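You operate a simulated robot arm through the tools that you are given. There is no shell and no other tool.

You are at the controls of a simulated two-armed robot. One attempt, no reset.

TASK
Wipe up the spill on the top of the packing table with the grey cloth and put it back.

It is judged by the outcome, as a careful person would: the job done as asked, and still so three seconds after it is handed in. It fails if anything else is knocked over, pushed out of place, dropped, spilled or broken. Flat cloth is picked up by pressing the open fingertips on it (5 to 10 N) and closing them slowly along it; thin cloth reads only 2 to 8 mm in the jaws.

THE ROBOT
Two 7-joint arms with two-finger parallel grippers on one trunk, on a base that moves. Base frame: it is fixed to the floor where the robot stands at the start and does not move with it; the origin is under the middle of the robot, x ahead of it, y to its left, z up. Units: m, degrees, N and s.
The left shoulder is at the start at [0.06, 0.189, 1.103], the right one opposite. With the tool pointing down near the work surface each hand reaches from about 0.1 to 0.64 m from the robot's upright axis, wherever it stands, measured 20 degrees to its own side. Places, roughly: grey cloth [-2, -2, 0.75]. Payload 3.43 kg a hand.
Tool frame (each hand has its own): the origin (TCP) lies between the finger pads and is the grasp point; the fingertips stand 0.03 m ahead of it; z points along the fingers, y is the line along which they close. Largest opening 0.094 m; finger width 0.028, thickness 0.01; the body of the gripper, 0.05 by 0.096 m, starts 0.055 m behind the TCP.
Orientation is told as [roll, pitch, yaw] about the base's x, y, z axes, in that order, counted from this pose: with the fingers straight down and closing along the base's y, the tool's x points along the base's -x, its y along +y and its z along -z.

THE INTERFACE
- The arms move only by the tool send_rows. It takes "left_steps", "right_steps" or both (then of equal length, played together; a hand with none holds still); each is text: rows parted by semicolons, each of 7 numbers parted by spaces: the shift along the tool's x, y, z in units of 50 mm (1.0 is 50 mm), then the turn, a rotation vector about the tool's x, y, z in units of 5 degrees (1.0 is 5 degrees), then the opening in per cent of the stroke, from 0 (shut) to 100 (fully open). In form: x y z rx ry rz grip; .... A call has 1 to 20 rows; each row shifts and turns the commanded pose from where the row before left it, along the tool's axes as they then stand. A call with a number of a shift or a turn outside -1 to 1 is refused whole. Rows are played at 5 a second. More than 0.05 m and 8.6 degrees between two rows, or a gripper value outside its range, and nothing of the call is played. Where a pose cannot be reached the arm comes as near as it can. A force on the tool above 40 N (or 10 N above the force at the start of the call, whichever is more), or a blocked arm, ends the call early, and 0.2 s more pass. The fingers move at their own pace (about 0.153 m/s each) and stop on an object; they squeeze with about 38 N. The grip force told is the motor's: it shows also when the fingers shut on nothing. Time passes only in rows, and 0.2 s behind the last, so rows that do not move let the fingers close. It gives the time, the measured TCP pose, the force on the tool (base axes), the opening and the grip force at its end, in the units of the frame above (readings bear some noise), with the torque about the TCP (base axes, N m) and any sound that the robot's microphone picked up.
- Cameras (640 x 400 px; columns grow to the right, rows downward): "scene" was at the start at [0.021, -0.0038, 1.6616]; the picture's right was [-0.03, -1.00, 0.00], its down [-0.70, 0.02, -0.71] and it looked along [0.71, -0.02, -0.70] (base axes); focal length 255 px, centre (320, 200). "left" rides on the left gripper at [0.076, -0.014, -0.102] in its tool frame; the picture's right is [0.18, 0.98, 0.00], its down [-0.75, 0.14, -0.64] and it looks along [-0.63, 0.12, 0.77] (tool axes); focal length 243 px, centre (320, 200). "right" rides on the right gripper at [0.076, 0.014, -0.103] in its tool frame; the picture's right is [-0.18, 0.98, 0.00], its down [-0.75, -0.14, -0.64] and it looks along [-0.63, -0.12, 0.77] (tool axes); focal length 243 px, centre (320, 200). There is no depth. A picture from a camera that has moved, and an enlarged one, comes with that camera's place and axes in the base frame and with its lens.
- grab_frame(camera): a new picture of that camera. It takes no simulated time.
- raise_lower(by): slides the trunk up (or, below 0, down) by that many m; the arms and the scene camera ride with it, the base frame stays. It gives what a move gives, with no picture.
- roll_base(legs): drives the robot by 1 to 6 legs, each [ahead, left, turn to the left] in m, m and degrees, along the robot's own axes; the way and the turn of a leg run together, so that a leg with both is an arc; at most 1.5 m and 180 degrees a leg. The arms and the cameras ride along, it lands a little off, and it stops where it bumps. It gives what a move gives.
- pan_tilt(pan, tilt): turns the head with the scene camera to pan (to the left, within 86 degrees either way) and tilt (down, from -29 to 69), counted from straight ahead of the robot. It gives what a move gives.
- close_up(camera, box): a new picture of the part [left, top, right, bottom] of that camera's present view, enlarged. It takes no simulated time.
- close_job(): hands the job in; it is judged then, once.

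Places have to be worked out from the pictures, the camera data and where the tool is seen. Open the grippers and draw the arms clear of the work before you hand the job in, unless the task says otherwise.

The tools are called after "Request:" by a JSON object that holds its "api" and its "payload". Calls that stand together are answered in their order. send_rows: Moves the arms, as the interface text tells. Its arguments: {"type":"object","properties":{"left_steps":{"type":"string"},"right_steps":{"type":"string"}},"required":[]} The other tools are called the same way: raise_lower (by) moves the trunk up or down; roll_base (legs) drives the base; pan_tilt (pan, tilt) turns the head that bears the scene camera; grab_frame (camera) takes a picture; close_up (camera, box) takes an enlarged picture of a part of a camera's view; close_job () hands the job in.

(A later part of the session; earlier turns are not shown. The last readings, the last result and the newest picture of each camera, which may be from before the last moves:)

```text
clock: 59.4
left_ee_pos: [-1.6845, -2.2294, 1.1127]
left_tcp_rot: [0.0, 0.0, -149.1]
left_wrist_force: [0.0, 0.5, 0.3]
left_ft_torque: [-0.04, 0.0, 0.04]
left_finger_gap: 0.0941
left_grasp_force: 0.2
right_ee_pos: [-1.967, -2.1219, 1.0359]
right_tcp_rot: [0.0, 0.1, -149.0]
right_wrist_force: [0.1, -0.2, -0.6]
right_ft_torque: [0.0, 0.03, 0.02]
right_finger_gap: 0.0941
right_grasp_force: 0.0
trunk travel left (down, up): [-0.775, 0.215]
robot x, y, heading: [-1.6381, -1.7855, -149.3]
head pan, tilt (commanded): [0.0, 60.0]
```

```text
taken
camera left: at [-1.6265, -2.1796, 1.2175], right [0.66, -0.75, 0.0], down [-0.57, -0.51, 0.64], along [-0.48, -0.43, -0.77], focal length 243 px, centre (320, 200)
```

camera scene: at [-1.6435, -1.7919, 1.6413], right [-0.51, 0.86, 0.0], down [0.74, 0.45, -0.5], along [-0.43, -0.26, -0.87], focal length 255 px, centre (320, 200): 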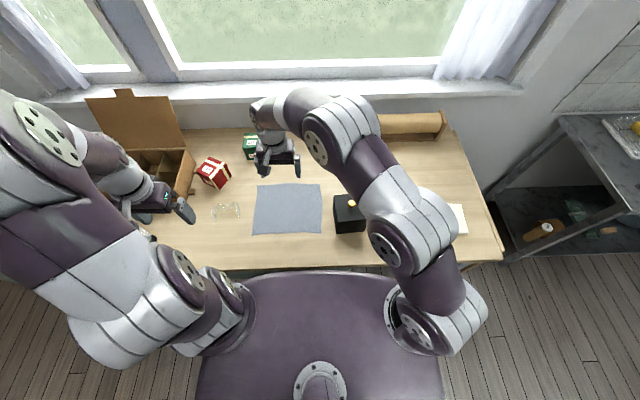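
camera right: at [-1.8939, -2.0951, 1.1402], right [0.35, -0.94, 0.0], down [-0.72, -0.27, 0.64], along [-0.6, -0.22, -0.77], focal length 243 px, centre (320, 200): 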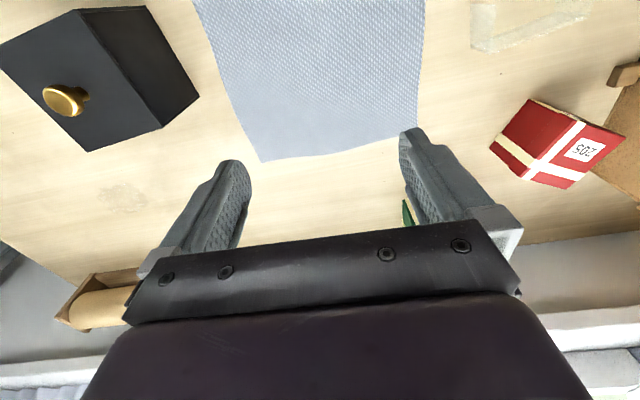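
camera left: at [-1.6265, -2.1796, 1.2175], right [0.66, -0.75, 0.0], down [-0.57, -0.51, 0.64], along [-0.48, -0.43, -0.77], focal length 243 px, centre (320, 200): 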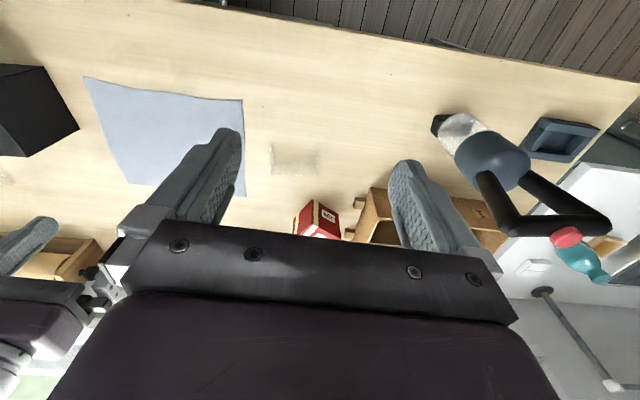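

The hand hangs 0.2 m above the cloth's middle. I set the opening to ~60 % and descend to about 25 mm above the cloth.

Request:
{"api": "send_rows", "payload": {"right_steps": "0 0 0.8 0 0 0 60; 0 0 0.8 0 0 0 60; 0 0 0.8 0 0 0 60; 0 0 0.8 0 0 0 60; 0 0 0.2 0 0 0 60; 0 0 0 0 0 0 60"}}

Request:
{"api": "grab_frame", "payload": {"camera": "right"}}

Request:
{"api": "grab_frame", "payload": {"camera": "scene"}}

```text
clock: 60.8
left_ee_pos: [-1.6852, -2.2306, 1.1129]
left_tcp_rot: [0.0, 0.0, -149.1]
left_wrist_force: [0.4, -0.7, 0.1]
left_ft_torque: [-0.06, 0.01, 0.0]
left_finger_gap: 0.0941
left_grasp_force: 0.1
right_ee_pos: [-1.9682, -2.1203, 0.8681]
right_tcp_rot: [0.0, 0.0, -149.0]
right_wrist_force: [-0.8, 0.8, -0.1]
right_ft_torque: [-0.03, -0.02, -0.04]
right_finger_gap: 0.0565
right_grasp_force: 0.1
trunk travel left (down, up): [-0.775, 0.215]
robot x, y, heading: [-1.6366, -1.7857, -148.8]
head pan, tilt (commanded): [0.0, 60.0]
```

```text
taken
camera right: at [-1.8944, -2.0947, 0.9705], right [0.35, -0.94, 0.0], down [-0.72, -0.27, 0.64], along [-0.6, -0.22, -0.77], focal length 243 px, centre (320, 200)
```

right: 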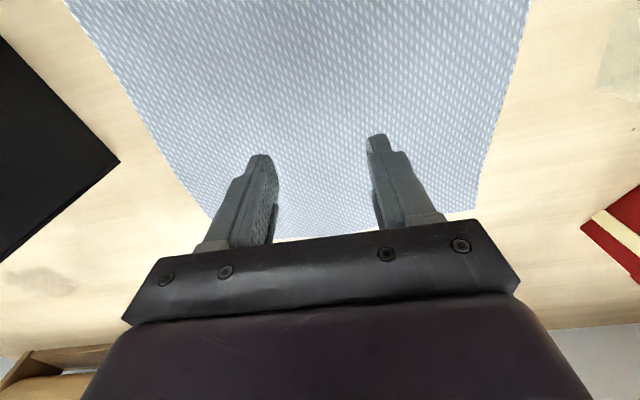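

```text
taken
camera scene: at [-1.6435, -1.792, 1.6413], right [-0.51, 0.86, 0.0], down [0.74, 0.45, -0.5], along [-0.43, -0.26, -0.87], focal length 255 px, centre (320, 200)
```

scene: 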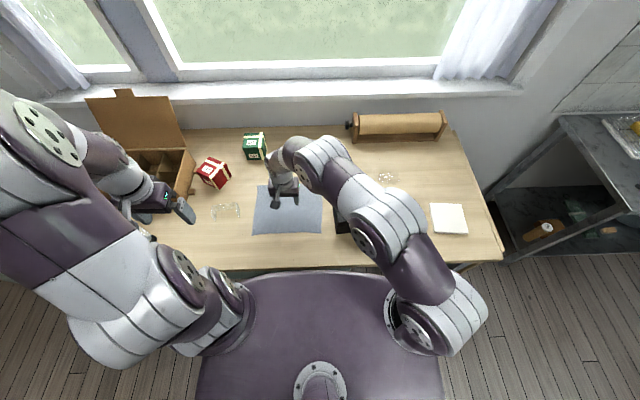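

The fingers are ~25 mm above the cloth, and the spill is now visible in the scene view. I zoom on it and check the clearance between my right elbow and the black box.

Request:
{"api": "close_up", "payload": {"camera": "scene", "box": [330, 150, 470, 240]}}

Request:
{"api": "grab_frame", "payload": {"camera": "left"}}

```text
4.44 times, centred on (400, 195) of scene
camera zoom: at [-1.6435, -1.792, 1.6413], right [-0.51, 0.86, 0.0], down [0.74, 0.45, -0.5], along [-0.43, -0.26, -0.87], focal length 1134 px, centre (-36, 222)
```

zoom: 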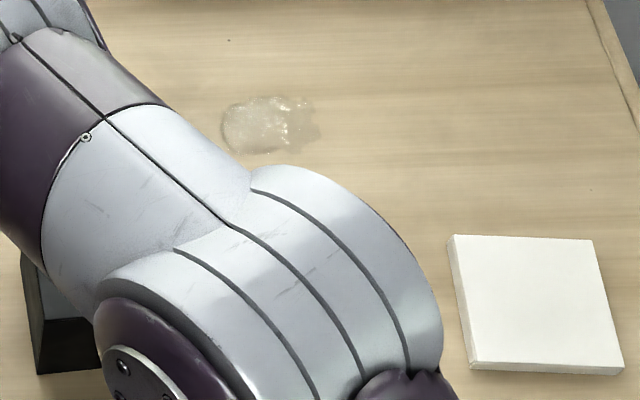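

```text
taken
camera left: at [-1.6265, -2.1797, 1.2174], right [0.66, -0.75, 0.0], down [-0.57, -0.51, 0.64], along [-0.48, -0.43, -0.77], focal length 243 px, centre (320, 200)
```

left: 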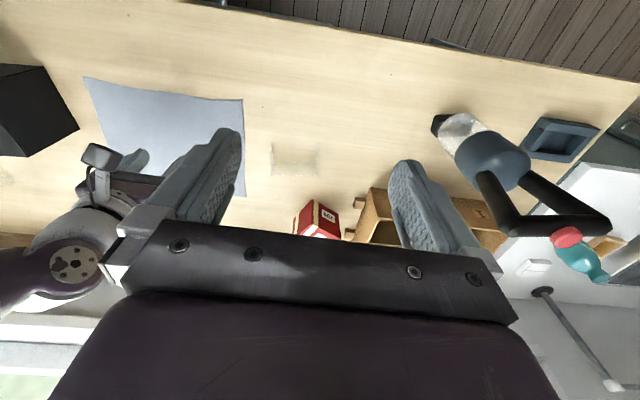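

The spill spans about F 0.556–0.618, R 0.23–0.316 (centre ≈ (-2.279,-1.857)); the elbow is well above the box. I descend slowly onto the cloth, watching the force.

Request:
{"api": "send_rows", "payload": {"right_steps": "0 0 0.15 0 0 0 60; 0 0 0.15 0 0 0 60; 0 0 0.08 0 0 0 60; 0 0 0 0 0 0 60"}}

```text
clock: 61.8
left_ee_pos: [-1.685, -2.2322, 1.1137]
left_tcp_rot: [0.1, 0.1, -149.1]
left_wrist_force: [0.2, 0.1, -0.5]
left_ft_torque: [0.0, 0.01, 0.01]
left_finger_gap: 0.0936
left_grasp_force: 0.0
right_ee_pos: [-1.9676, -2.1201, 0.8491]
right_tcp_rot: [-0.1, 0.0, -149.0]
right_wrist_force: [-0.1, -0.7, 0.0]
right_ft_torque: [-0.01, -0.05, -0.02]
right_finger_gap: 0.0565
right_grasp_force: 0.0
trunk travel left (down, up): [-0.775, 0.215]
robot x, y, heading: [-1.6397, -1.7858, -148.9]
head pan, tilt (commanded): [0.0, 60.0]
```

No contact yet at TCP z=0.849 (tips 0.819). I keep lowering in 2 mm steps.

Request:
{"api": "send_rows", "payload": {"right_steps": "0 0 0.04 0 0 0 60; 0 0 0.04 0 0 0 60; 0 0 0.04 0 0 0 60; 0 0 0 0 0 0 60"}}

```text
clock: 62.8
left_ee_pos: [-1.6851, -2.2309, 1.1119]
left_tcp_rot: [0.0, -0.1, -149.1]
left_wrist_force: [0.2, -0.3, 0.4]
left_ft_torque: [-0.01, 0.0, -0.01]
left_finger_gap: 0.0942
left_grasp_force: 0.1
right_ee_pos: [-1.9675, -2.1222, 0.8436]
right_tcp_rot: [0.0, 0.0, -149.0]
right_wrist_force: [0.4, 0.2, 0.0]
right_ft_torque: [-0.01, -0.01, 0.03]
right_finger_gap: 0.0563
right_grasp_force: 0.1
trunk travel left (down, up): [-0.775, 0.215]
robot x, y, heading: [-1.6349, -1.7882, -149.0]
head pan, tilt (commanded): [0.0, 60.0]
```

Still zero force at TCP z=0.8436. I continue down in small steps.

Request:
{"api": "send_rows", "payload": {"right_steps": "0 0 0.04 0 0 0 60; 0 0 0.04 0 0 0 60; 0 0 0 0 0 0 60"}}

Request:
{"api": "close_up", "payload": {"camera": "right", "box": [200, 80, 440, 230]}}

```text
clock: 63.6
left_ee_pos: [-1.6857, -2.2318, 1.1133]
left_tcp_rot: [0.0, 0.0, -149.1]
left_wrist_force: [0.3, -0.6, -0.5]
left_ft_torque: [0.0, -0.02, -0.04]
left_finger_gap: 0.094
left_grasp_force: 0.0
right_ee_pos: [-1.9676, -2.1208, 0.8397]
right_tcp_rot: [0.1, 0.0, -149.1]
right_wrist_force: [-0.6, 0.0, 0.2]
right_ft_torque: [-0.04, -0.02, -0.03]
right_finger_gap: 0.0567
right_grasp_force: 0.0
trunk travel left (down, up): [-0.775, 0.215]
robot x, y, heading: [-1.6367, -1.7866, -149.2]
head pan, tilt (commanded): [0.0, 60.0]
```

```text
2.67 times, centred on (320, 155) of right
camera zoom: at [-1.8941, -2.095, 0.9418], right [0.35, -0.94, 0.0], down [-0.72, -0.27, 0.64], along [-0.6, -0.22, -0.77], focal length 647 px, centre (320, 320)
```

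zoom: 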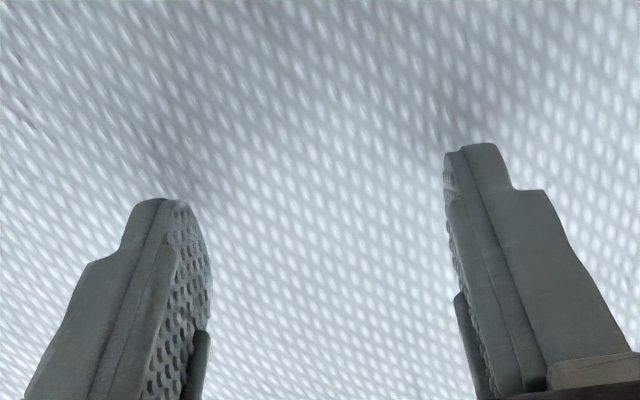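

The tips are near the cloth with shadows closing in. I continue 2 mm at a time.

Request:
{"api": "send_rows", "payload": {"right_steps": "0 0 0.04 0 0 0 60; 0 0 0.04 0 0 0 60; 0 0 0.04 0 0 0 60; 0 0 0 0 0 0 60"}}

```text
clock: 64.6
left_ee_pos: [-1.6851, -2.2308, 1.113]
left_tcp_rot: [-0.1, 0.1, -149.1]
left_wrist_force: [0.3, -0.5, -0.5]
left_ft_torque: [0.0, 0.03, -0.01]
left_finger_gap: 0.094
left_grasp_force: 0.0
right_ee_pos: [-1.9675, -2.1204, 0.8329]
right_tcp_rot: [0.1, 0.1, -149.0]
right_wrist_force: [-0.1, 0.0, -0.7]
right_ft_torque: [0.04, 0.01, -0.01]
right_finger_gap: 0.0565
right_grasp_force: 0.0
trunk travel left (down, up): [-0.775, 0.215]
robot x, y, heading: [-1.6352, -1.7891, -148.7]
head pan, tilt (commanded): [0.0, 60.0]
```

No contact yet at 0.833; I go on in the same fine steps.

Request:
{"api": "send_rows", "payload": {"right_steps": "0 0 0.04 0 0 0 60; 0 0 0.04 0 0 0 60; 0 0 0 0 0 0 60"}}

```text
clock: 65.4
left_ee_pos: [-1.6846, -2.2301, 1.1136]
left_tcp_rot: [0.0, 0.0, -149.0]
left_wrist_force: [0.5, -0.4, -0.6]
left_ft_torque: [-0.01, 0.01, -0.04]
left_finger_gap: 0.0942
left_grasp_force: 0.0
right_ee_pos: [-1.9675, -2.121, 0.831]
right_tcp_rot: [0.1, -0.1, -149.0]
right_wrist_force: [-3.0, 1.9, 23.1]
right_ft_torque: [0.71, 0.34, 0.05]
right_finger_gap: 0.0569
right_grasp_force: 0.7
trunk travel left (down, up): [-0.775, 0.215]
robot x, y, heading: [-1.6357, -1.7852, -149.2]
head pan, tilt (commanded): [0.0, 60.0]
```

Contact: 23 N at TCP z≈0.831, so the surface is at ≈0.801. I back off slightly to reach 5–10 N.

Request:
{"api": "send_rows", "payload": {"right_steps": "0 0 -0.025 0 0 0 60; 0 0 0 0 0 0 60"}}

```text
clock: 66.0
left_ee_pos: [-1.6838, -2.231, 1.1127]
left_tcp_rot: [0.0, 0.0, -149.1]
left_wrist_force: [0.3, 0.4, 0.4]
left_ft_torque: [-0.04, 0.02, -0.02]
left_finger_gap: 0.0941
left_grasp_force: 0.0
right_ee_pos: [-1.9674, -2.1208, 0.8306]
right_tcp_rot: [0.1, -0.1, -149.0]
right_wrist_force: [-5.6, -3.4, 21.9]
right_ft_torque: [0.39, 0.3, 0.11]
right_finger_gap: 0.0564
right_grasp_force: 0.3
trunk travel left (down, up): [-0.775, 0.215]
robot x, y, heading: [-1.6387, -1.7854, -148.8]
head pan, tilt (commanded): [0.0, 60.0]
```

Still 22 N; I lift another 1.5 mm of command.

Request:
{"api": "send_rows", "payload": {"right_steps": "0 0 -0.03 0 0 0 60; 0 0 0 0 0 0 60"}}

```text
clock: 66.6
left_ee_pos: [-1.6847, -2.2319, 1.1133]
left_tcp_rot: [0.0, 0.1, -149.1]
left_wrist_force: [0.2, 0.3, 0.0]
left_ft_torque: [0.0, 0.0, -0.03]
left_finger_gap: 0.0942
left_grasp_force: 0.0
right_ee_pos: [-1.9654, -2.12, 0.8312]
right_tcp_rot: [-0.1, 0.1, -149.0]
right_wrist_force: [-2.2, -2.3, 11.2]
right_ft_torque: [-0.23, -0.02, -0.06]
right_finger_gap: 0.0566
right_grasp_force: 0.3
trunk travel left (down, up): [-0.775, 0.215]
robot x, y, heading: [-1.6392, -1.7854, -149.1]
head pan, tilt (commanded): [0.0, 60.0]
```

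11 N now; I ease off half a millimetre more and close slowly along the cloth.

Request:
{"api": "send_rows", "payload": {"right_steps": "0 0 -0.01 0 0 0 60; 0 0 0 0 0 0 55; 0 0 0 0 0 0 50; 0 0 0 0 0 0 45; 0 0 0 0 0 0 40; 0 0 0 0 0 0 35; 0 0 0 0 0 0 30; 0 0 0 0 0 0 25; 0 0 0 0 0 0 20; 0 0 0 0 0 0 15; 0 0 0 0 0 0 10; 0 0 0 0 0 0 5; 0 0 0 0 0 0 0; 0 0 0 0 0 0 0; 0 0 0 0 0 0 0"}}

Request:
{"api": "grab_frame", "payload": {"camera": "right"}}

Request:
{"api": "close_up", "payload": {"camera": "scene", "box": [200, 130, 400, 255]}}

```text
clock: 69.8
left_ee_pos: [-1.6834, -2.2311, 1.1131]
left_tcp_rot: [0.1, 0.1, -149.1]
left_wrist_force: [-0.3, -0.5, 0.2]
left_ft_torque: [0.01, -0.01, -0.02]
left_finger_gap: 0.094
left_grasp_force: 0.0
right_ee_pos: [-1.9666, -2.1204, 0.8322]
right_tcp_rot: [0.0, 0.1, -148.9]
right_wrist_force: [1.2, -0.5, 7.0]
right_ft_torque: [0.01, -0.05, -0.04]
right_finger_gap: 0.0023
right_grasp_force: 36.9
trunk travel left (down, up): [-0.775, 0.215]
robot x, y, heading: [-1.6345, -1.7848, -148.8]
head pan, tilt (commanded): [0.0, 60.0]
```

```text
taken
camera right: at [-1.893, -2.0944, 0.9348], right [0.35, -0.94, 0.0], down [-0.72, -0.27, 0.64], along [-0.6, -0.22, -0.77], focal length 243 px, centre (320, 200)
```

right: 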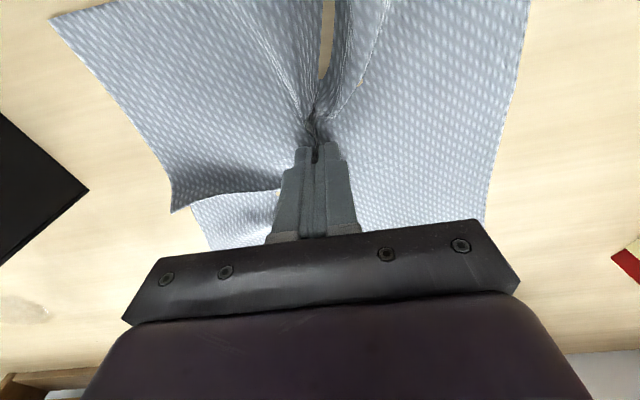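

```text
3.20 times, centred on (300, 192) of scene
camera zoom: at [-1.6427, -1.7914, 1.6413], right [-0.51, 0.86, 0.0], down [0.74, 0.45, -0.5], along [-0.43, -0.26, -0.87], focal length 816 px, centre (384, 224)
```

zoom: 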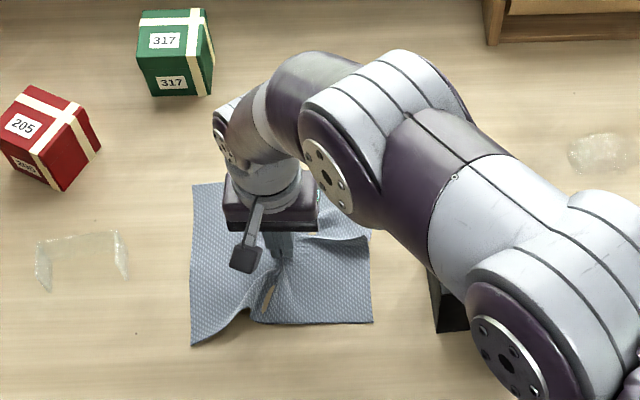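

The fold is gripped (2.3 mm in the jaws, 37 N). I lift gently 0.15 m and check that the cloth comes along.

Request:
{"api": "send_rows", "payload": {"right_steps": "0 0 -0.2 0 0 0 0; 0 0 -0.4 0 0 0 0; 0 0 -0.6 0 0 0 0; 0 0 -0.6 0 0 0 0; 0 0 -0.6 0 0 0 0; 0 0 -0.6 0 0 0 0; 0 0 0 0 0 0 0"}}

Request:
{"api": "grab_frame", "payload": {"camera": "right"}}

Request:
{"api": "grab_frame", "payload": {"camera": "scene"}}

```text
clock: 71.4
left_ee_pos: [-1.6857, -2.2317, 1.1126]
left_tcp_rot: [0.0, 0.2, -149.1]
left_wrist_force: [-0.6, 0.9, 0.1]
left_ft_torque: [0.01, 0.01, -0.01]
left_finger_gap: 0.094
left_grasp_force: 0.1
right_ee_pos: [-1.9677, -2.1199, 0.9857]
right_tcp_rot: [0.0, 0.0, -149.0]
right_wrist_force: [1.0, 0.9, -0.7]
right_ft_torque: [-0.02, 0.05, 0.0]
right_finger_gap: 0.0024
right_grasp_force: 37.0
trunk travel left (down, up): [-0.775, 0.215]
robot x, y, heading: [-1.6339, -1.7833, -149.0]
head pan, tilt (commanded): [0.0, 60.0]
```

```text
taken
camera right: at [-1.8944, -2.0939, 1.0875], right [0.35, -0.94, 0.0], down [-0.72, -0.27, 0.64], along [-0.6, -0.22, -0.77], focal length 243 px, centre (320, 200)
```

right: 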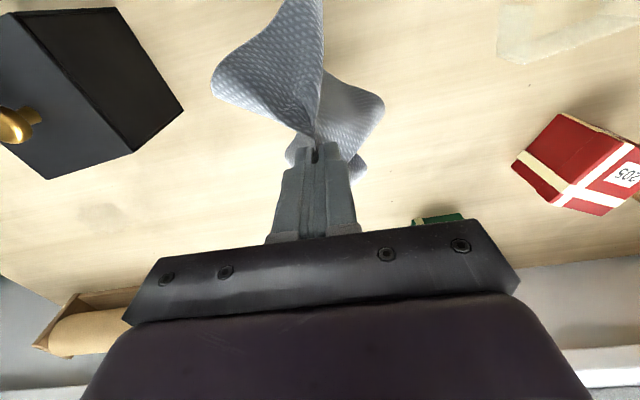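

```text
taken
camera scene: at [-1.6438, -1.7923, 1.6413], right [-0.51, 0.86, 0.0], down [0.74, 0.45, -0.5], along [-0.43, -0.26, -0.87], focal length 255 px, centre (320, 200)
```

scene: 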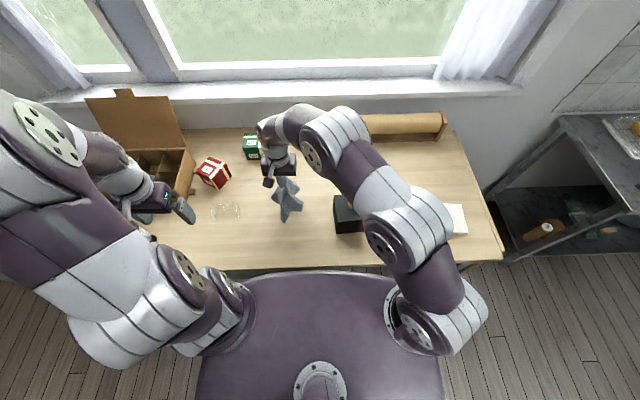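

The cloth hangs from the gripper. I lift it higher so its hem clears the black box, then carry it over above the spill.

Request:
{"api": "send_rows", "payload": {"right_steps": "0 0 -0.7 0 0 0 0; 0 0 -0.9 0 0 0 0; 0 0 -0.9 0 0 0 0; 0 0 -0.9 0 0 0 0; 0 0 0 0 0 0 0; -0.293 -0.856 0 0 0 0 0; -0.293 -0.856 0 0 0 0 0; -0.293 -0.856 0 0 0 0 0; -0.293 -0.856 0 0 0 0 0; -0.293 -0.856 0 0 0 0 0; -0.293 -0.856 0 0 0 0 0; -0.293 -0.856 0 0 0 0 0; -0.293 -0.856 0 0 0 0 0; -0.293 -0.856 0 0 0 0 0; 0 0 0 0 0 0 0; 0 0 0 0 0 0 0"}}

Request:
{"api": "grab_frame", "payload": {"camera": "right"}}

Request:
{"api": "grab_frame", "payload": {"camera": "scene"}}

```text
clock: 74.8
left_ee_pos: [-1.6851, -2.2309, 1.1137]
left_tcp_rot: [0.0, 0.0, -149.1]
left_wrist_force: [0.2, 0.8, -0.2]
left_ft_torque: [0.02, -0.02, 0.01]
left_finger_gap: 0.0939
left_grasp_force: 0.1
right_ee_pos: [-2.2427, -1.8135, 1.0815]
right_tcp_rot: [0.0, 0.0, -149.0]
right_wrist_force: [-0.5, 0.5, -0.3]
right_ft_torque: [0.0, 0.0, 0.01]
right_finger_gap: 0.0021
right_grasp_force: 37.2
right hand out of reach, approached as far as the arm can: row 3, 4, 12, 13, 14
trunk travel left (down, up): [-0.775, 0.215]
robot x, y, heading: [-1.6392, -1.7859, -149.1]
head pan, tilt (commanded): [0.0, 60.0]
```

```text
taken
camera right: at [-2.1697, -1.7873, 1.1837], right [0.35, -0.94, 0.0], down [-0.72, -0.27, 0.64], along [-0.6, -0.22, -0.77], focal length 243 px, centre (320, 200)
```

right: 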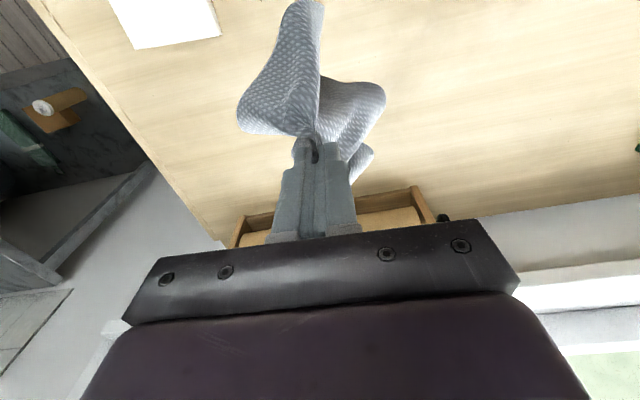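

```text
taken
camera scene: at [-1.6432, -1.7918, 1.6413], right [-0.51, 0.86, 0.0], down [0.74, 0.45, -0.5], along [-0.43, -0.26, -0.87], focal length 255 px, centre (320, 200)
```

scene: 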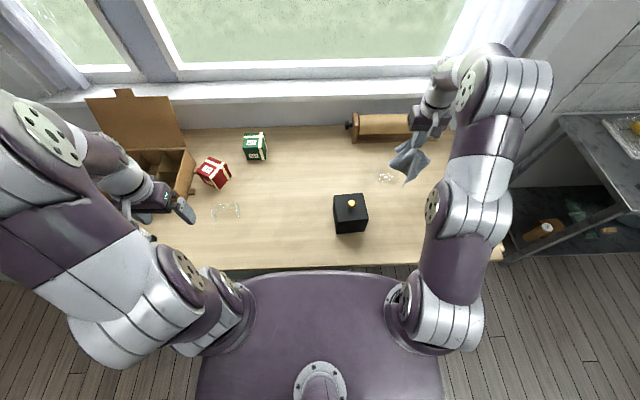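

At that height the reach ran out; the hand is at (-2.243,-1.814,1.08), a few centimetres short of the spill. I lower 0.10 m, where reach is better, and check the true pose.

Request:
{"api": "send_rows", "payload": {"right_steps": "0 0 0.5 0 0 0 0; 0 0 0.5 0 0 0 0; 0 0 0.5 0 0 0 0; 0 0 0.5 0 0 0 0; 0 0 0 0 0 0 0"}}

Request:
{"api": "close_up", "payload": {"camera": "scene", "box": [330, 110, 490, 210]}}

```text
clock: 76.0
left_ee_pos: [-1.6849, -2.2313, 1.1135]
left_tcp_rot: [0.0, 0.0, -149.1]
left_wrist_force: [-1.0, 0.3, -0.8]
left_ft_torque: [-0.01, -0.01, 0.02]
left_finger_gap: 0.0941
left_grasp_force: 0.0
right_ee_pos: [-2.2419, -1.8163, 0.9822]
right_tcp_rot: [0.1, 0.0, -149.0]
right_wrist_force: [-1.0, -0.3, 1.3]
right_ft_torque: [0.03, -0.02, 0.01]
right_finger_gap: 0.002
right_grasp_force: 37.1
trunk travel left (down, up): [-0.775, 0.215]
robot x, y, heading: [-1.6397, -1.7903, -148.8]
head pan, tilt (commanded): [0.0, 60.0]
```

```text
4.00 times, centred on (410, 160) of scene
camera zoom: at [-1.6432, -1.7917, 1.6413], right [-0.51, 0.86, 0.0], down [0.74, 0.45, -0.5], along [-0.43, -0.26, -0.87], focal length 1020 px, centre (-40, 360)
```

zoom: 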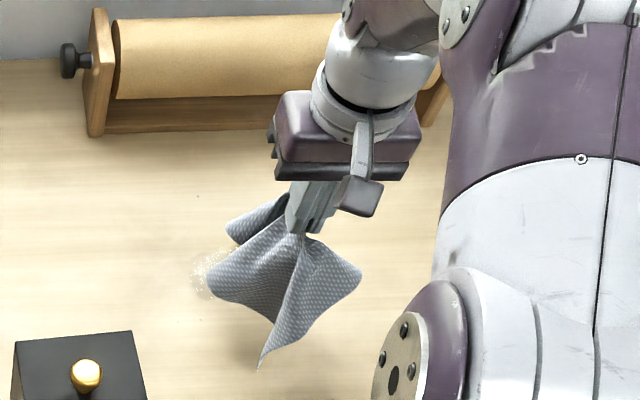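

Commands restart from the reached pose. The spill centre (with table z 0.80) is at about (-2.284,-1.856), so I shift 57 mm forward and 13 mm left, then lower toward it.

Request:
{"api": "send_rows", "payload": {"right_steps": "-0.565 0.125 0 0 0 0 0; -0.565 0.125 0 0 0 0 0; 0 0 0 0 0 0 0; 0 0 0.5 0 0 0 0; 0 0 0.5 0 0 0 0; 0 0 0.5 0 0 0 0; 0 0 0.5 0 0 0 0; 0 0 0.5 0 0 0 0; 0 0 0 0 0 0 0"}}

Request:
{"api": "close_up", "payload": {"camera": "scene", "box": [330, 110, 490, 210]}}

Request:
{"api": "grab_frame", "payload": {"camera": "right"}}

```text
clock: 78.0
left_ee_pos: [-1.6855, -2.2305, 1.1136]
left_tcp_rot: [-0.1, 0.0, -149.1]
left_wrist_force: [0.3, 1.1, 0.0]
left_ft_torque: [0.01, 0.0, 0.06]
left_finger_gap: 0.094
left_grasp_force: 0.0
right_ee_pos: [-2.2835, -1.8559, 0.8555]
right_tcp_rot: [0.0, 0.0, -149.0]
right_wrist_force: [-0.2, -0.3, 0.7]
right_ft_torque: [0.05, -0.01, -0.02]
right_finger_gap: 0.0018
right_grasp_force: 36.9
trunk travel left (down, up): [-0.775, 0.215]
robot x, y, heading: [-1.6361, -1.7858, -148.9]
head pan, tilt (commanded): [0.0, 60.0]
```

```text
4.00 times, centred on (410, 160) of scene
camera zoom: at [-1.6432, -1.7919, 1.6413], right [-0.51, 0.86, 0.0], down [0.74, 0.45, -0.5], along [-0.43, -0.26, -0.87], focal length 1020 px, centre (-40, 360)
```

zoom: 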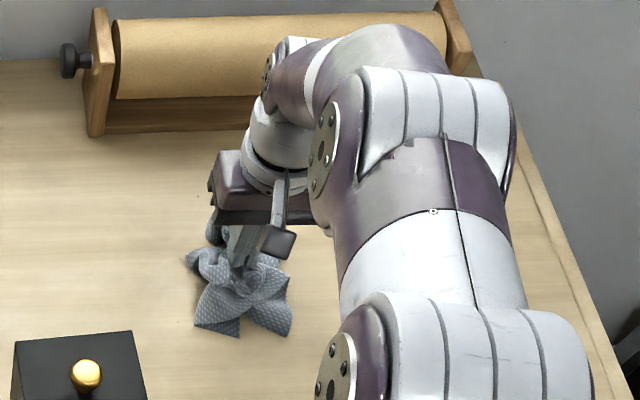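

```text
taken
camera right: at [-2.2092, -1.8296, 0.9581], right [0.35, -0.94, 0.0], down [-0.72, -0.27, 0.64], along [-0.6, -0.22, -0.77], focal length 243 px, centre (320, 200)
```

right: 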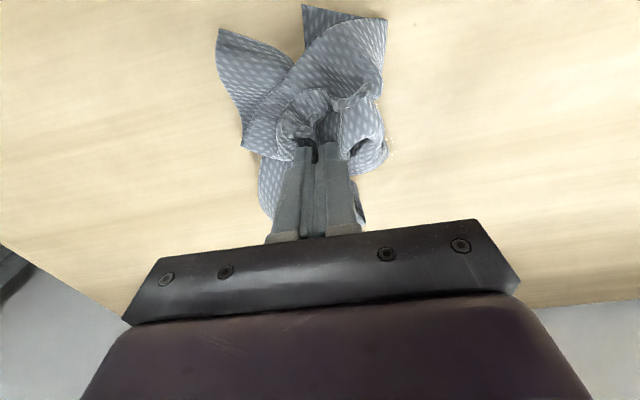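

The cloth has settled in a bunch right over the spill. I lower further in fine steps to press it on.

Request:
{"api": "send_rows", "payload": {"right_steps": "0 0 0.1 0 0 0 0; 0 0 0.1 0 0 0 0; 0 0 0.1 0 0 0 0; 0 0 0.06 0 0 0 0; 0 0 0 0 0 0 0"}}

```text
clock: 79.2
left_ee_pos: [-1.6838, -2.2308, 1.1132]
left_tcp_rot: [0.1, 0.0, -149.2]
left_wrist_force: [0.5, -0.5, 0.0]
left_ft_torque: [0.01, -0.05, 0.01]
left_finger_gap: 0.0941
left_grasp_force: 0.0
right_ee_pos: [-2.2834, -1.8557, 0.838]
right_tcp_rot: [-0.1, 0.1, -149.1]
right_wrist_force: [1.0, 0.1, 1.0]
right_ft_torque: [0.02, 0.0, -0.03]
right_finger_gap: 0.0022
right_grasp_force: 37.4
trunk travel left (down, up): [-0.775, 0.215]
robot x, y, heading: [-1.6347, -1.7847, -148.8]
head pan, tilt (commanded): [0.0, 60.0]
```

Barely 1 N at z=0.838. I go down a few more millimetres.

Request:
{"api": "send_rows", "payload": {"right_steps": "0 0 0.04 0 0 0 0; 0 0 0.04 0 0 0 0; 0 0 0.03 0 0 0 0; 0 0 0 0 0 0 0"}}

```text
clock: 80.2
left_ee_pos: [-1.6835, -2.2309, 1.1122]
left_tcp_rot: [0.0, 0.0, -149.1]
left_wrist_force: [-0.5, 0.3, -1.1]
left_ft_torque: [-0.04, -0.04, -0.01]
left_finger_gap: 0.0941
left_grasp_force: 0.0
right_ee_pos: [-2.2842, -1.8552, 0.8338]
right_tcp_rot: [-0.1, -0.2, -149.0]
right_wrist_force: [0.4, 1.5, 9.6]
right_ft_torque: [0.03, 0.06, 0.01]
right_finger_gap: 0.0025
right_grasp_force: 37.0
trunk travel left (down, up): [-0.775, 0.215]
robot x, y, heading: [-1.6365, -1.7852, -149.2]
head pan, tilt (commanded): [0.0, 60.0]
```

Pressing with about 10 N. I start wiping: sweeps of ±60 mm left-right across the spill, stepping forward/back between strokes.

Request:
{"api": "send_rows", "payload": {"right_steps": "0 -0.4 0 0 0 0 0; 0 -0.4 0 0 0 0 0; 0 -0.4 0 0 0 0 0; 0 0.4 0 0 0 0 0; 0 0.4 0 0 0 0 0; 0 0.4 0 0 0 0 0; 0 0.4 0 0 0 0 0; 0 0.4 0 0 0 0 0; 0 0.4 0 0 0 0 0; -0.4 0 0 0 0 0 0; 0 -0.4 0 0 0 0 0; 0 -0.4 0 0 0 0 0; 0 -0.4 0 0 0 0 0; 0 -0.4 0 0 0 0 0; 0 -0.4 0 0 0 0 0; 0 -0.4 0 0 0 0 0; 0 0 0 0 0 0 0"}}

Request:
{"api": "grab_frame", "payload": {"camera": "right"}}

Request:
{"api": "close_up", "payload": {"camera": "scene", "box": [330, 110, 490, 210]}}

```text
clock: 83.8
left_ee_pos: [-1.6849, -2.2328, 1.1113]
left_tcp_rot: [0.0, 0.0, -149.1]
left_wrist_force: [-0.3, -0.2, 0.0]
left_ft_torque: [0.02, -0.01, -0.04]
left_finger_gap: 0.0939
left_grasp_force: 0.0
right_ee_pos: [-2.3199, -1.82, 0.8328]
right_tcp_rot: [-0.1, 0.0, -149.0]
right_wrist_force: [0.0, -0.6, 1.5]
right_ft_torque: [0.0, 0.02, 0.02]
right_finger_gap: 0.0024
right_grasp_force: 36.8
right hand out of reach, approached as far as the arm can: row 15, 16
trunk travel left (down, up): [-0.775, 0.215]
robot x, y, heading: [-1.6355, -1.7858, -149.2]
head pan, tilt (commanded): [0.0, 60.0]
```

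```text
taken
camera right: at [-2.2477, -1.7936, 0.9363], right [0.35, -0.94, 0.0], down [-0.72, -0.27, 0.64], along [-0.6, -0.22, -0.77], focal length 243 px, centre (320, 200)
```

right: 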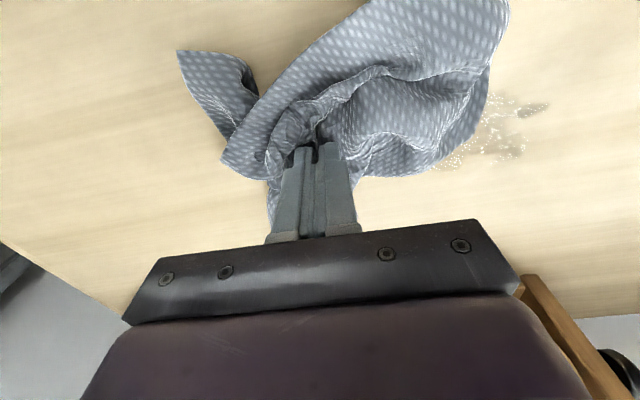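

```text
4.00 times, centred on (410, 160) of scene
camera zoom: at [-1.6431, -1.7923, 1.6413], right [-0.51, 0.86, 0.0], down [0.74, 0.45, -0.5], along [-0.43, -0.26, -0.87], focal length 1020 px, centre (-40, 360)
```

zoom: 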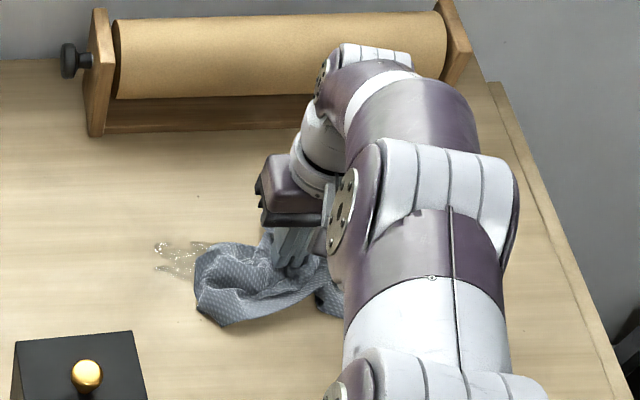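

Part of the spill has gone; a speckled remainder shows just left of the cloth. I zoom in on it.

Request:
{"api": "close_up", "payload": {"camera": "right", "box": [420, 70, 580, 170]}}

Request:
{"api": "close_up", "payload": {"camera": "scene", "box": [350, 150, 414, 190]}}

```text
4.00 times, centred on (500, 120) of right
camera zoom: at [-2.2477, -1.7936, 0.9363], right [0.35, -0.94, 0.0], down [-0.72, -0.27, 0.64], along [-0.6, -0.22, -0.77], focal length 970 px, centre (-400, 520)
```

zoom: 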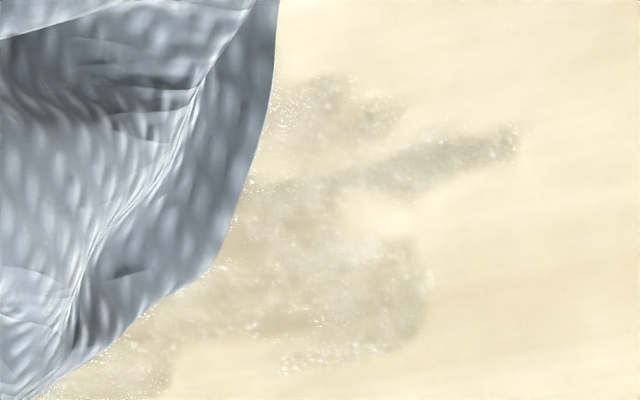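

```text
10.00 times, centred on (382, 170) of scene
camera zoom: at [-1.6431, -1.7923, 1.6413], right [-0.51, 0.86, 0.0], down [0.74, 0.45, -0.5], along [-0.43, -0.26, -0.87], focal length 2550 px, centre (-300, 500)
```

zoom: 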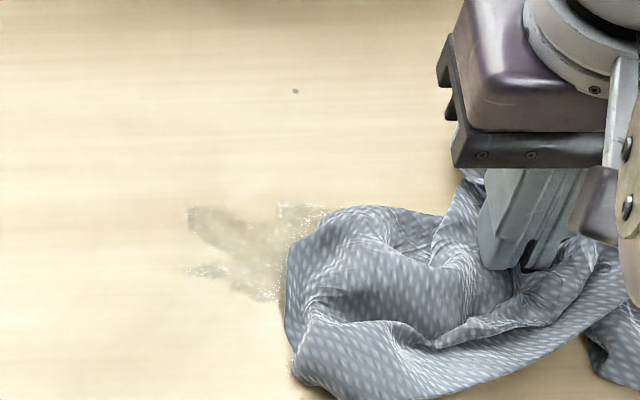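

The liquid smears a little as it is wiped, so more strokes are needed, and the hand is near its reach limit on the far right side. I keep wiping leftward over the residue and back, with a bit more pressure.

Request:
{"api": "send_rows", "payload": {"right_steps": "0 0 0.03 0 0 0 0; 0 0.4 0 0 0 0 0; 0 0.4 0 0 0 0 0; -0.1 0.4 0 0 0 0 0; -0.1 0.4 0 0 0 0 0; -0.1 0.4 0 0 0 0 0; -0.1 0.4 0 0 0 0 0; 0 0.4 0 0 0 0 0; 0.4 0 0 0 0 0 0; 0 -0.4 0 0 0 0 0; 0 -0.4 0 0 0 0 0; 0 -0.4 0 0 0 0 0; 0 -0.4 0 0 0 0 0; 0 -0.4 0 0 0 0 0; 0 -0.4 0 0 0 0 0; 0 0 0 0 0 0 0"}}

Request:
{"api": "grab_frame", "payload": {"camera": "right"}}

Request:
{"api": "close_up", "payload": {"camera": "scene", "box": [340, 130, 436, 190]}}

```text
clock: 87.2
left_ee_pos: [-1.6852, -2.2305, 1.1125]
left_tcp_rot: [0.0, 0.0, -149.2]
left_wrist_force: [0.0, 0.3, -0.3]
left_ft_torque: [-0.01, -0.03, -0.02]
left_finger_gap: 0.0941
left_grasp_force: 0.2
right_ee_pos: [-2.3073, -1.8368, 0.8351]
right_tcp_rot: [0.0, 0.0, -149.0]
right_wrist_force: [0.0, 0.4, 0.7]
right_ft_torque: [0.03, 0.03, -0.01]
right_finger_gap: 0.002
right_grasp_force: 36.9
right hand out of reach, approached as far as the arm can: row 8
trunk travel left (down, up): [-0.775, 0.215]
robot x, y, heading: [-1.6391, -1.7873, -149.1]
head pan, tilt (commanded): [0.0, 60.0]
```

```text
taken
camera right: at [-2.2342, -1.8108, 0.9368], right [0.35, -0.94, 0.0], down [-0.72, -0.27, 0.64], along [-0.6, -0.22, -0.77], focal length 243 px, centre (320, 200)
```

right: 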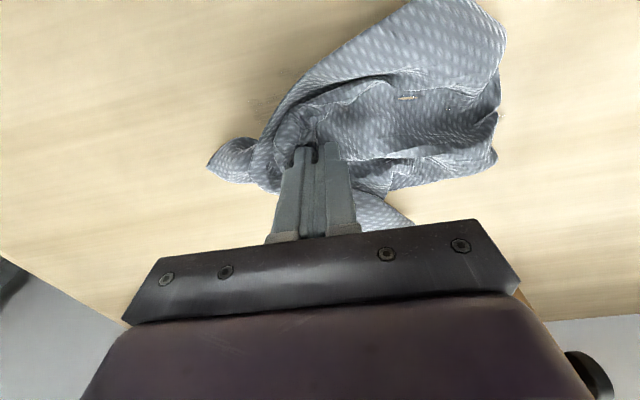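

```text
6.67 times, centred on (388, 160) of scene
camera zoom: at [-1.6432, -1.7924, 1.6413], right [-0.51, 0.86, 0.0], down [0.74, 0.45, -0.5], along [-0.43, -0.26, -0.87], focal length 1700 px, centre (-133, 467)
```

zoom: 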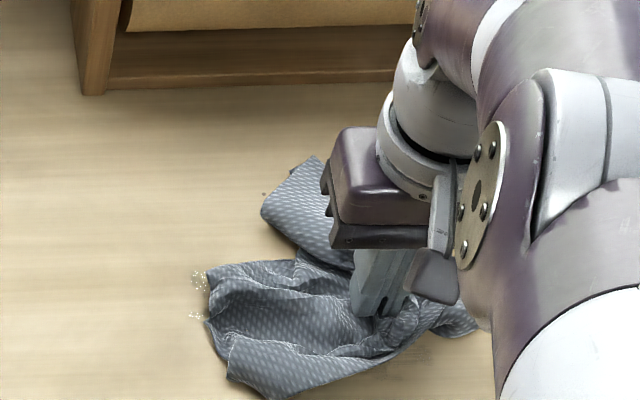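

Most of it is under the cloth; only a few specks show at the left. I lift to inspect what remains.

Request:
{"api": "send_rows", "payload": {"right_steps": "0 0 -0.6 0 0 0 0; 0 0 -0.8 0 0 0 0; 0 0 -0.8 0 0 0 0; 0 0 -0.6 0 0 0 0; 0 0 0 0 0 0 0"}}

Request:
{"api": "grab_frame", "payload": {"camera": "right"}}

Request:
{"api": "close_up", "payload": {"camera": "scene", "box": [340, 130, 436, 190]}}

```text
clock: 88.4
left_ee_pos: [-1.6848, -2.2315, 1.1123]
left_tcp_rot: [-0.1, 0.1, -149.1]
left_wrist_force: [-0.9, 1.0, 0.1]
left_ft_torque: [0.02, -0.02, 0.0]
left_finger_gap: 0.0938
left_grasp_force: 0.1
right_ee_pos: [-2.3014, -1.8338, 0.9731]
right_tcp_rot: [0.0, 0.0, -148.9]
right_wrist_force: [-0.9, 0.3, -0.3]
right_ft_torque: [0.03, 0.0, 0.03]
right_finger_gap: 0.0022
right_grasp_force: 36.4
right hand out of reach, approached as far as the arm can: row 4
trunk travel left (down, up): [-0.775, 0.215]
robot x, y, heading: [-1.6379, -1.7834, -149.1]
head pan, tilt (commanded): [0.0, 60.0]
```

```text
taken
camera right: at [-2.2285, -1.808, 1.0749], right [0.35, -0.94, 0.0], down [-0.72, -0.27, 0.64], along [-0.6, -0.22, -0.77], focal length 243 px, centre (320, 200)
```

right: 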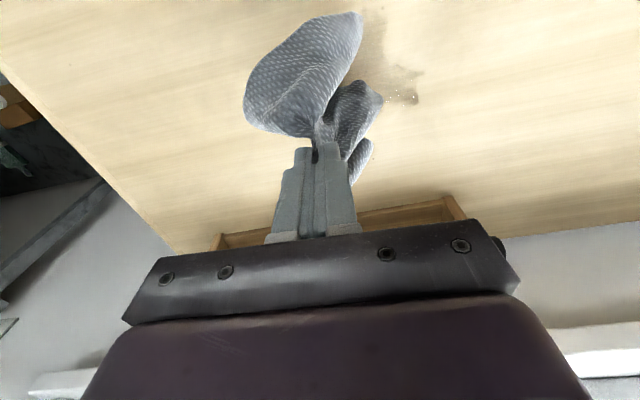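

```text
6.67 times, centred on (388, 160) of scene
camera zoom: at [-1.6441, -1.7919, 1.6413], right [-0.51, 0.86, 0.0], down [0.74, 0.45, -0.5], along [-0.43, -0.26, -0.87], focal length 1700 px, centre (-133, 467)
```

zoom: 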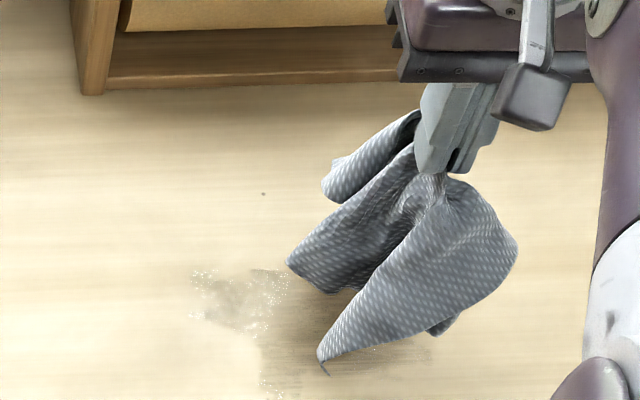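

A thin film remains, spread over about R 0.19–0.36, F 0.53–0.64, and this is near my reach limit. With the cloth lifted, I shift the base 0.10 m right and 0.04 m forward for comfortable wiping.

Request:
{"api": "roll_base", "payload": {"legs": [[0, -0.1, 0], [0.04, 0, 0]]}}

Request:
{"api": "grab_frame", "payload": {"camera": "scene"}}

Request:
{"api": "grab_frame", "payload": {"camera": "right"}}

```text
clock: 90.0
left_ee_pos: [-1.7674, -2.1642, 1.1139]
left_tcp_rot: [-0.1, 0.0, -149.1]
left_wrist_force: [0.2, -0.6, -0.7]
left_ft_torque: [0.01, 0.02, -0.01]
left_finger_gap: 0.0937
left_grasp_force: 0.1
right_ee_pos: [-2.3862, -1.7672, 0.9741]
right_tcp_rot: [0.0, -0.1, -148.9]
right_wrist_force: [0.7, -0.1, 0.3]
right_ft_torque: [0.01, 0.01, 0.01]
right_finger_gap: 0.0019
right_grasp_force: 36.6
trunk travel left (down, up): [-0.775, 0.215]
robot x, y, heading: [-1.7235, -1.7172, -149.0]
head pan, tilt (commanded): [0.0, 60.0]
```

```text
taken
camera scene: at [-1.7248, -1.7248, 1.6414], right [-0.51, 0.86, 0.0], down [0.74, 0.45, -0.5], along [-0.43, -0.26, -0.86], focal length 255 px, centre (320, 200)
```

scene: 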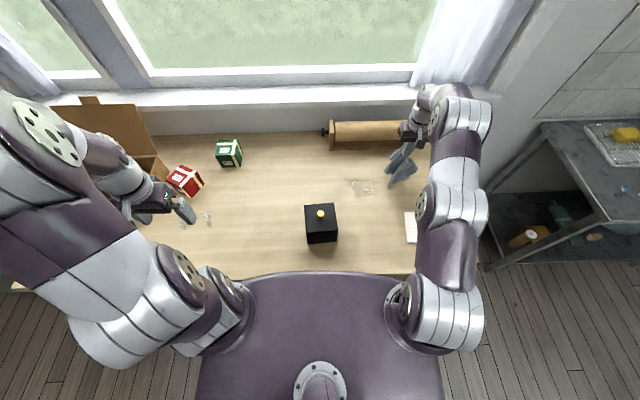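

```text
taken
camera right: at [-2.3112, -1.7414, 1.0767], right [0.35, -0.94, 0.0], down [-0.72, -0.27, 0.64], along [-0.6, -0.22, -0.76], focal length 243 px, centre (320, 200)
```

right: 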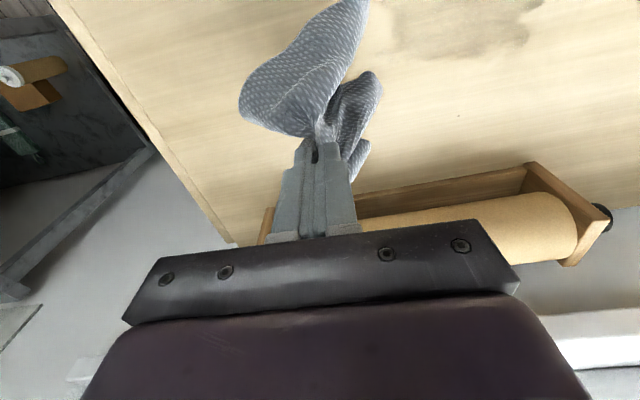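

The base shifted as planned without contact. I zoom in to map the remaining film.

Request:
{"api": "close_up", "payload": {"camera": "scene", "box": [310, 150, 438, 230]}}

Request:
{"api": "close_up", "payload": {"camera": "right", "box": [360, 0, 600, 150]}}

```text
5.00 times, centred on (374, 190) of scene
camera zoom: at [-1.7248, -1.7248, 1.6414], right [-0.51, 0.86, 0.0], down [0.74, 0.45, -0.5], along [-0.43, -0.26, -0.86], focal length 1275 px, centre (50, 250)
```

zoom: 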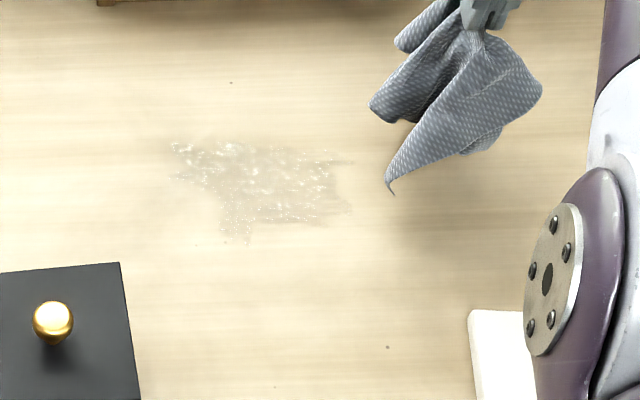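

```text
2.67 times, centred on (480, 75) of right
camera zoom: at [-2.3112, -1.7414, 1.0767], right [0.35, -0.94, 0.0], down [-0.72, -0.27, 0.64], along [-0.6, -0.22, -0.76], focal length 647 px, centre (-107, 533)
```

zoom: 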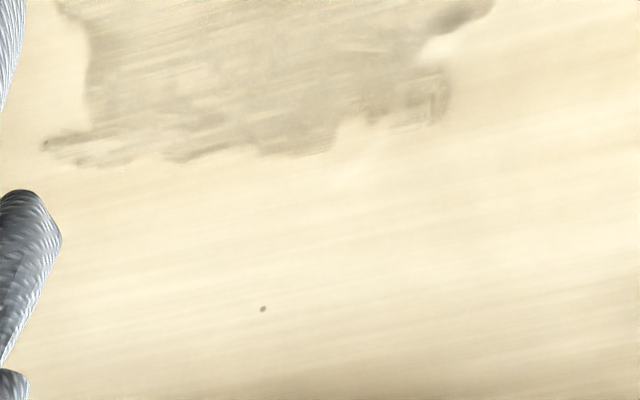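

The film now covers about F 0.50–0.59, R 0.095–0.24 in the robot's new frame. I bring the cloth to its far right corner and lower it to just above contact.

Request:
{"api": "send_rows", "payload": {"right_steps": "0.05 0.48 0.3 0 0 0 0; 0.03 0.48 0.3 0 0 0 0; 0 0 0.6 0 0 0 0; 0 0 0.6 0 0 0 0; 0 0 0.6 0 0 0 0; 0 0 0.3 0 0 0 0; 0 0 0.06 0 0 0 0; 0 0 0 0 0 0 0"}}

```text
clock: 91.8
left_ee_pos: [-1.7707, -2.1642, 1.1136]
left_tcp_rot: [-0.1, 0.0, -149.1]
left_wrist_force: [-0.2, 1.1, -0.3]
left_ft_torque: [0.02, 0.0, -0.01]
left_finger_gap: 0.0941
left_grasp_force: 0.0
right_ee_pos: [-2.3598, -1.8066, 0.8355]
right_tcp_rot: [0.0, -0.2, -149.0]
right_wrist_force: [-1.7, 0.3, 8.9]
right_ft_torque: [0.0, -0.04, 0.01]
right_finger_gap: 0.0022
right_grasp_force: 37.3
trunk travel left (down, up): [-0.775, 0.215]
robot x, y, heading: [-1.7235, -1.7219, -148.9]
head pan, tilt (commanded): [0.0, 60.0]
```

Contact at 8.9 N at the far right corner of the film. I now run three parallel strokes (left, right, left) stepping 20 mm toward me each time.

Request:
{"api": "send_rows", "payload": {"right_steps": "0 0.6 0 0 0 0 0; 0 0.6 0 0 0 0 0; 0 0.6 0 0 0 0 0; 0 0.6 0 0 0 0 0; 0 0.6 0 0 0 0 0; 0 0.6 0 0 0 0 0; 0.4 0 0 0 0 0 0; 0 -0.6 0 0 0 0 0; 0 -0.6 0 0 0 0 0; 0 -0.6 0 0 0 0 0; 0 -0.6 0 0 0 0 0; 0 -0.6 0 0 0 0 0; 0 -0.6 0 0 0 0 0; 0.4 0 0 0 0 0 0; 0 0.6 0 0 0 0 0; 0 0.6 0 0 0 0 0; 0 0.6 0 0 0 0 0; 0 0.6 0 0 0 0 0; 0 0.6 0 0 0 0 0; 0 0 0 0 0 0 0"}}

Request:
{"api": "close_up", "payload": {"camera": "scene", "box": [290, 140, 450, 240]}}

```text
clock: 96.0
left_ee_pos: [-1.7713, -2.1645, 1.1128]
left_tcp_rot: [-0.1, 0.0, -149.0]
left_wrist_force: [-0.7, -0.2, 0.3]
left_ft_torque: [0.0, -0.02, -0.01]
left_finger_gap: 0.0941
left_grasp_force: 0.0
right_ee_pos: [-2.2456, -1.915, 0.8338]
right_tcp_rot: [0.1, 0.0, -149.0]
right_wrist_force: [-0.3, -0.6, 2.5]
right_ft_torque: [-0.01, -0.02, 0.0]
right_finger_gap: 0.0022
right_grasp_force: 37.0
trunk travel left (down, up): [-0.775, 0.215]
robot x, y, heading: [-1.7237, -1.7214, -149.0]
head pan, tilt (commanded): [0.0, 60.0]
```

```text
4.00 times, centred on (370, 190) of scene
camera zoom: at [-1.7293, -1.7249, 1.6413], right [-0.51, 0.86, 0.0], down [0.74, 0.45, -0.5], along [-0.43, -0.26, -0.87], focal length 1020 px, centre (120, 240)
```

zoom: 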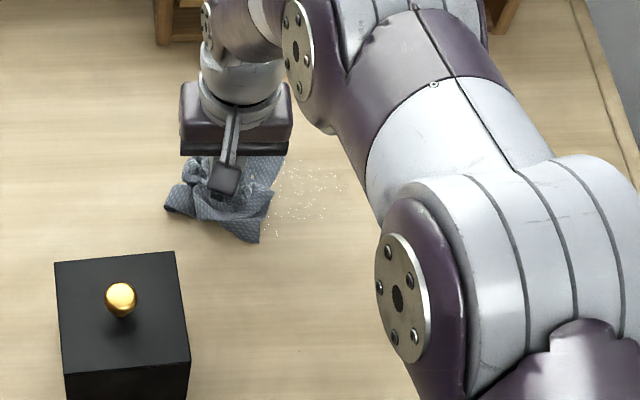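

Specks remain right of the cloth, and the pressure fell to 2.5 N. I press 1 mm harder and continue strokes nearer to me.

Request:
{"api": "send_rows", "payload": {"right_steps": "0 0 0.025 0 0 0 0; 0 -0.6 0 0 0 0 0; 0 -0.6 0 0 0 0 0; 0 -0.6 0 0 0 0 0; 0 -0.6 0 0 0 0 0; 0 -0.6 0 0 0 0 0; 0.4 0 0 0 0 0 0; 0 0.6 0 0 0 0 0; 0 0.6 0 0 0 0 0; 0 0.6 0 0 0 0 0; 0 0.6 0 0 0 0 0; 0.4 0 0 0 0 0 0; 0 -0.6 0 0 0 0 0; 0 -0.6 0 0 0 0 0; 0 -0.6 0 0 0 0 0; 0 -0.6 0 0 0 0 0; 0.4 0 0 0 0 0 0; 0 0.6 0 0 0 0 0; 0 0.6 0 0 0 0 0; 0 0.6 0 0 0 0 0"}}

Request:
{"api": "grab_frame", "payload": {"camera": "right"}}

Request:
{"api": "close_up", "payload": {"camera": "scene", "box": [290, 140, 450, 240]}}

```text
clock: 100.2
left_ee_pos: [-1.7705, -2.1651, 1.1122]
left_tcp_rot: [-0.1, 0.1, -149.0]
left_wrist_force: [0.8, 0.1, -0.1]
left_ft_torque: [0.01, 0.01, -0.03]
left_finger_gap: 0.0939
left_grasp_force: 0.1
right_ee_pos: [-2.2248, -1.8349, 0.8323]
right_tcp_rot: [-0.1, -0.1, -149.1]
right_wrist_force: [-1.0, -0.6, 0.2]
right_ft_torque: [0.01, 0.01, -0.01]
right_finger_gap: 0.0021
right_grasp_force: 36.5
trunk travel left (down, up): [-0.775, 0.215]
robot x, y, heading: [-1.7241, -1.7198, -149.1]
head pan, tilt (commanded): [0.0, 60.0]
```

```text
taken
camera right: at [-2.1517, -1.8074, 0.9354], right [0.35, -0.94, 0.0], down [-0.72, -0.27, 0.64], along [-0.6, -0.22, -0.77], focal length 243 px, centre (320, 200)
```

right: 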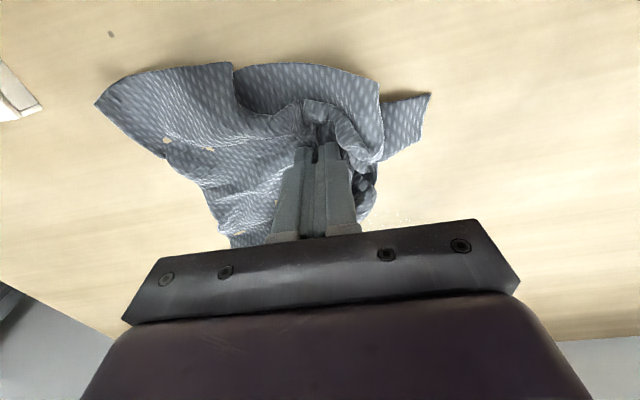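

```text
4.00 times, centred on (370, 190) of scene
camera zoom: at [-1.7285, -1.7268, 1.6412], right [-0.51, 0.86, 0.0], down [0.74, 0.45, -0.5], along [-0.43, -0.26, -0.87], focal length 1020 px, centre (120, 240)
```

zoom: 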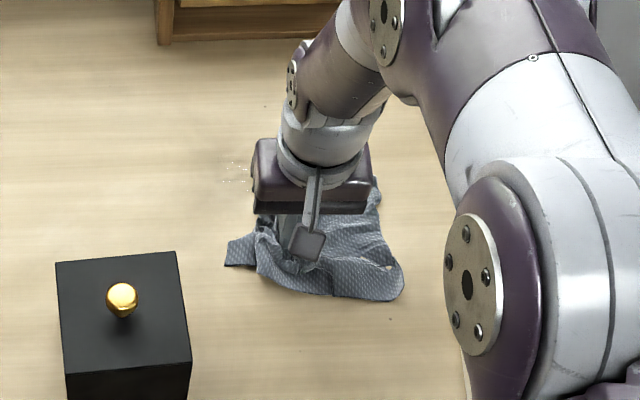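

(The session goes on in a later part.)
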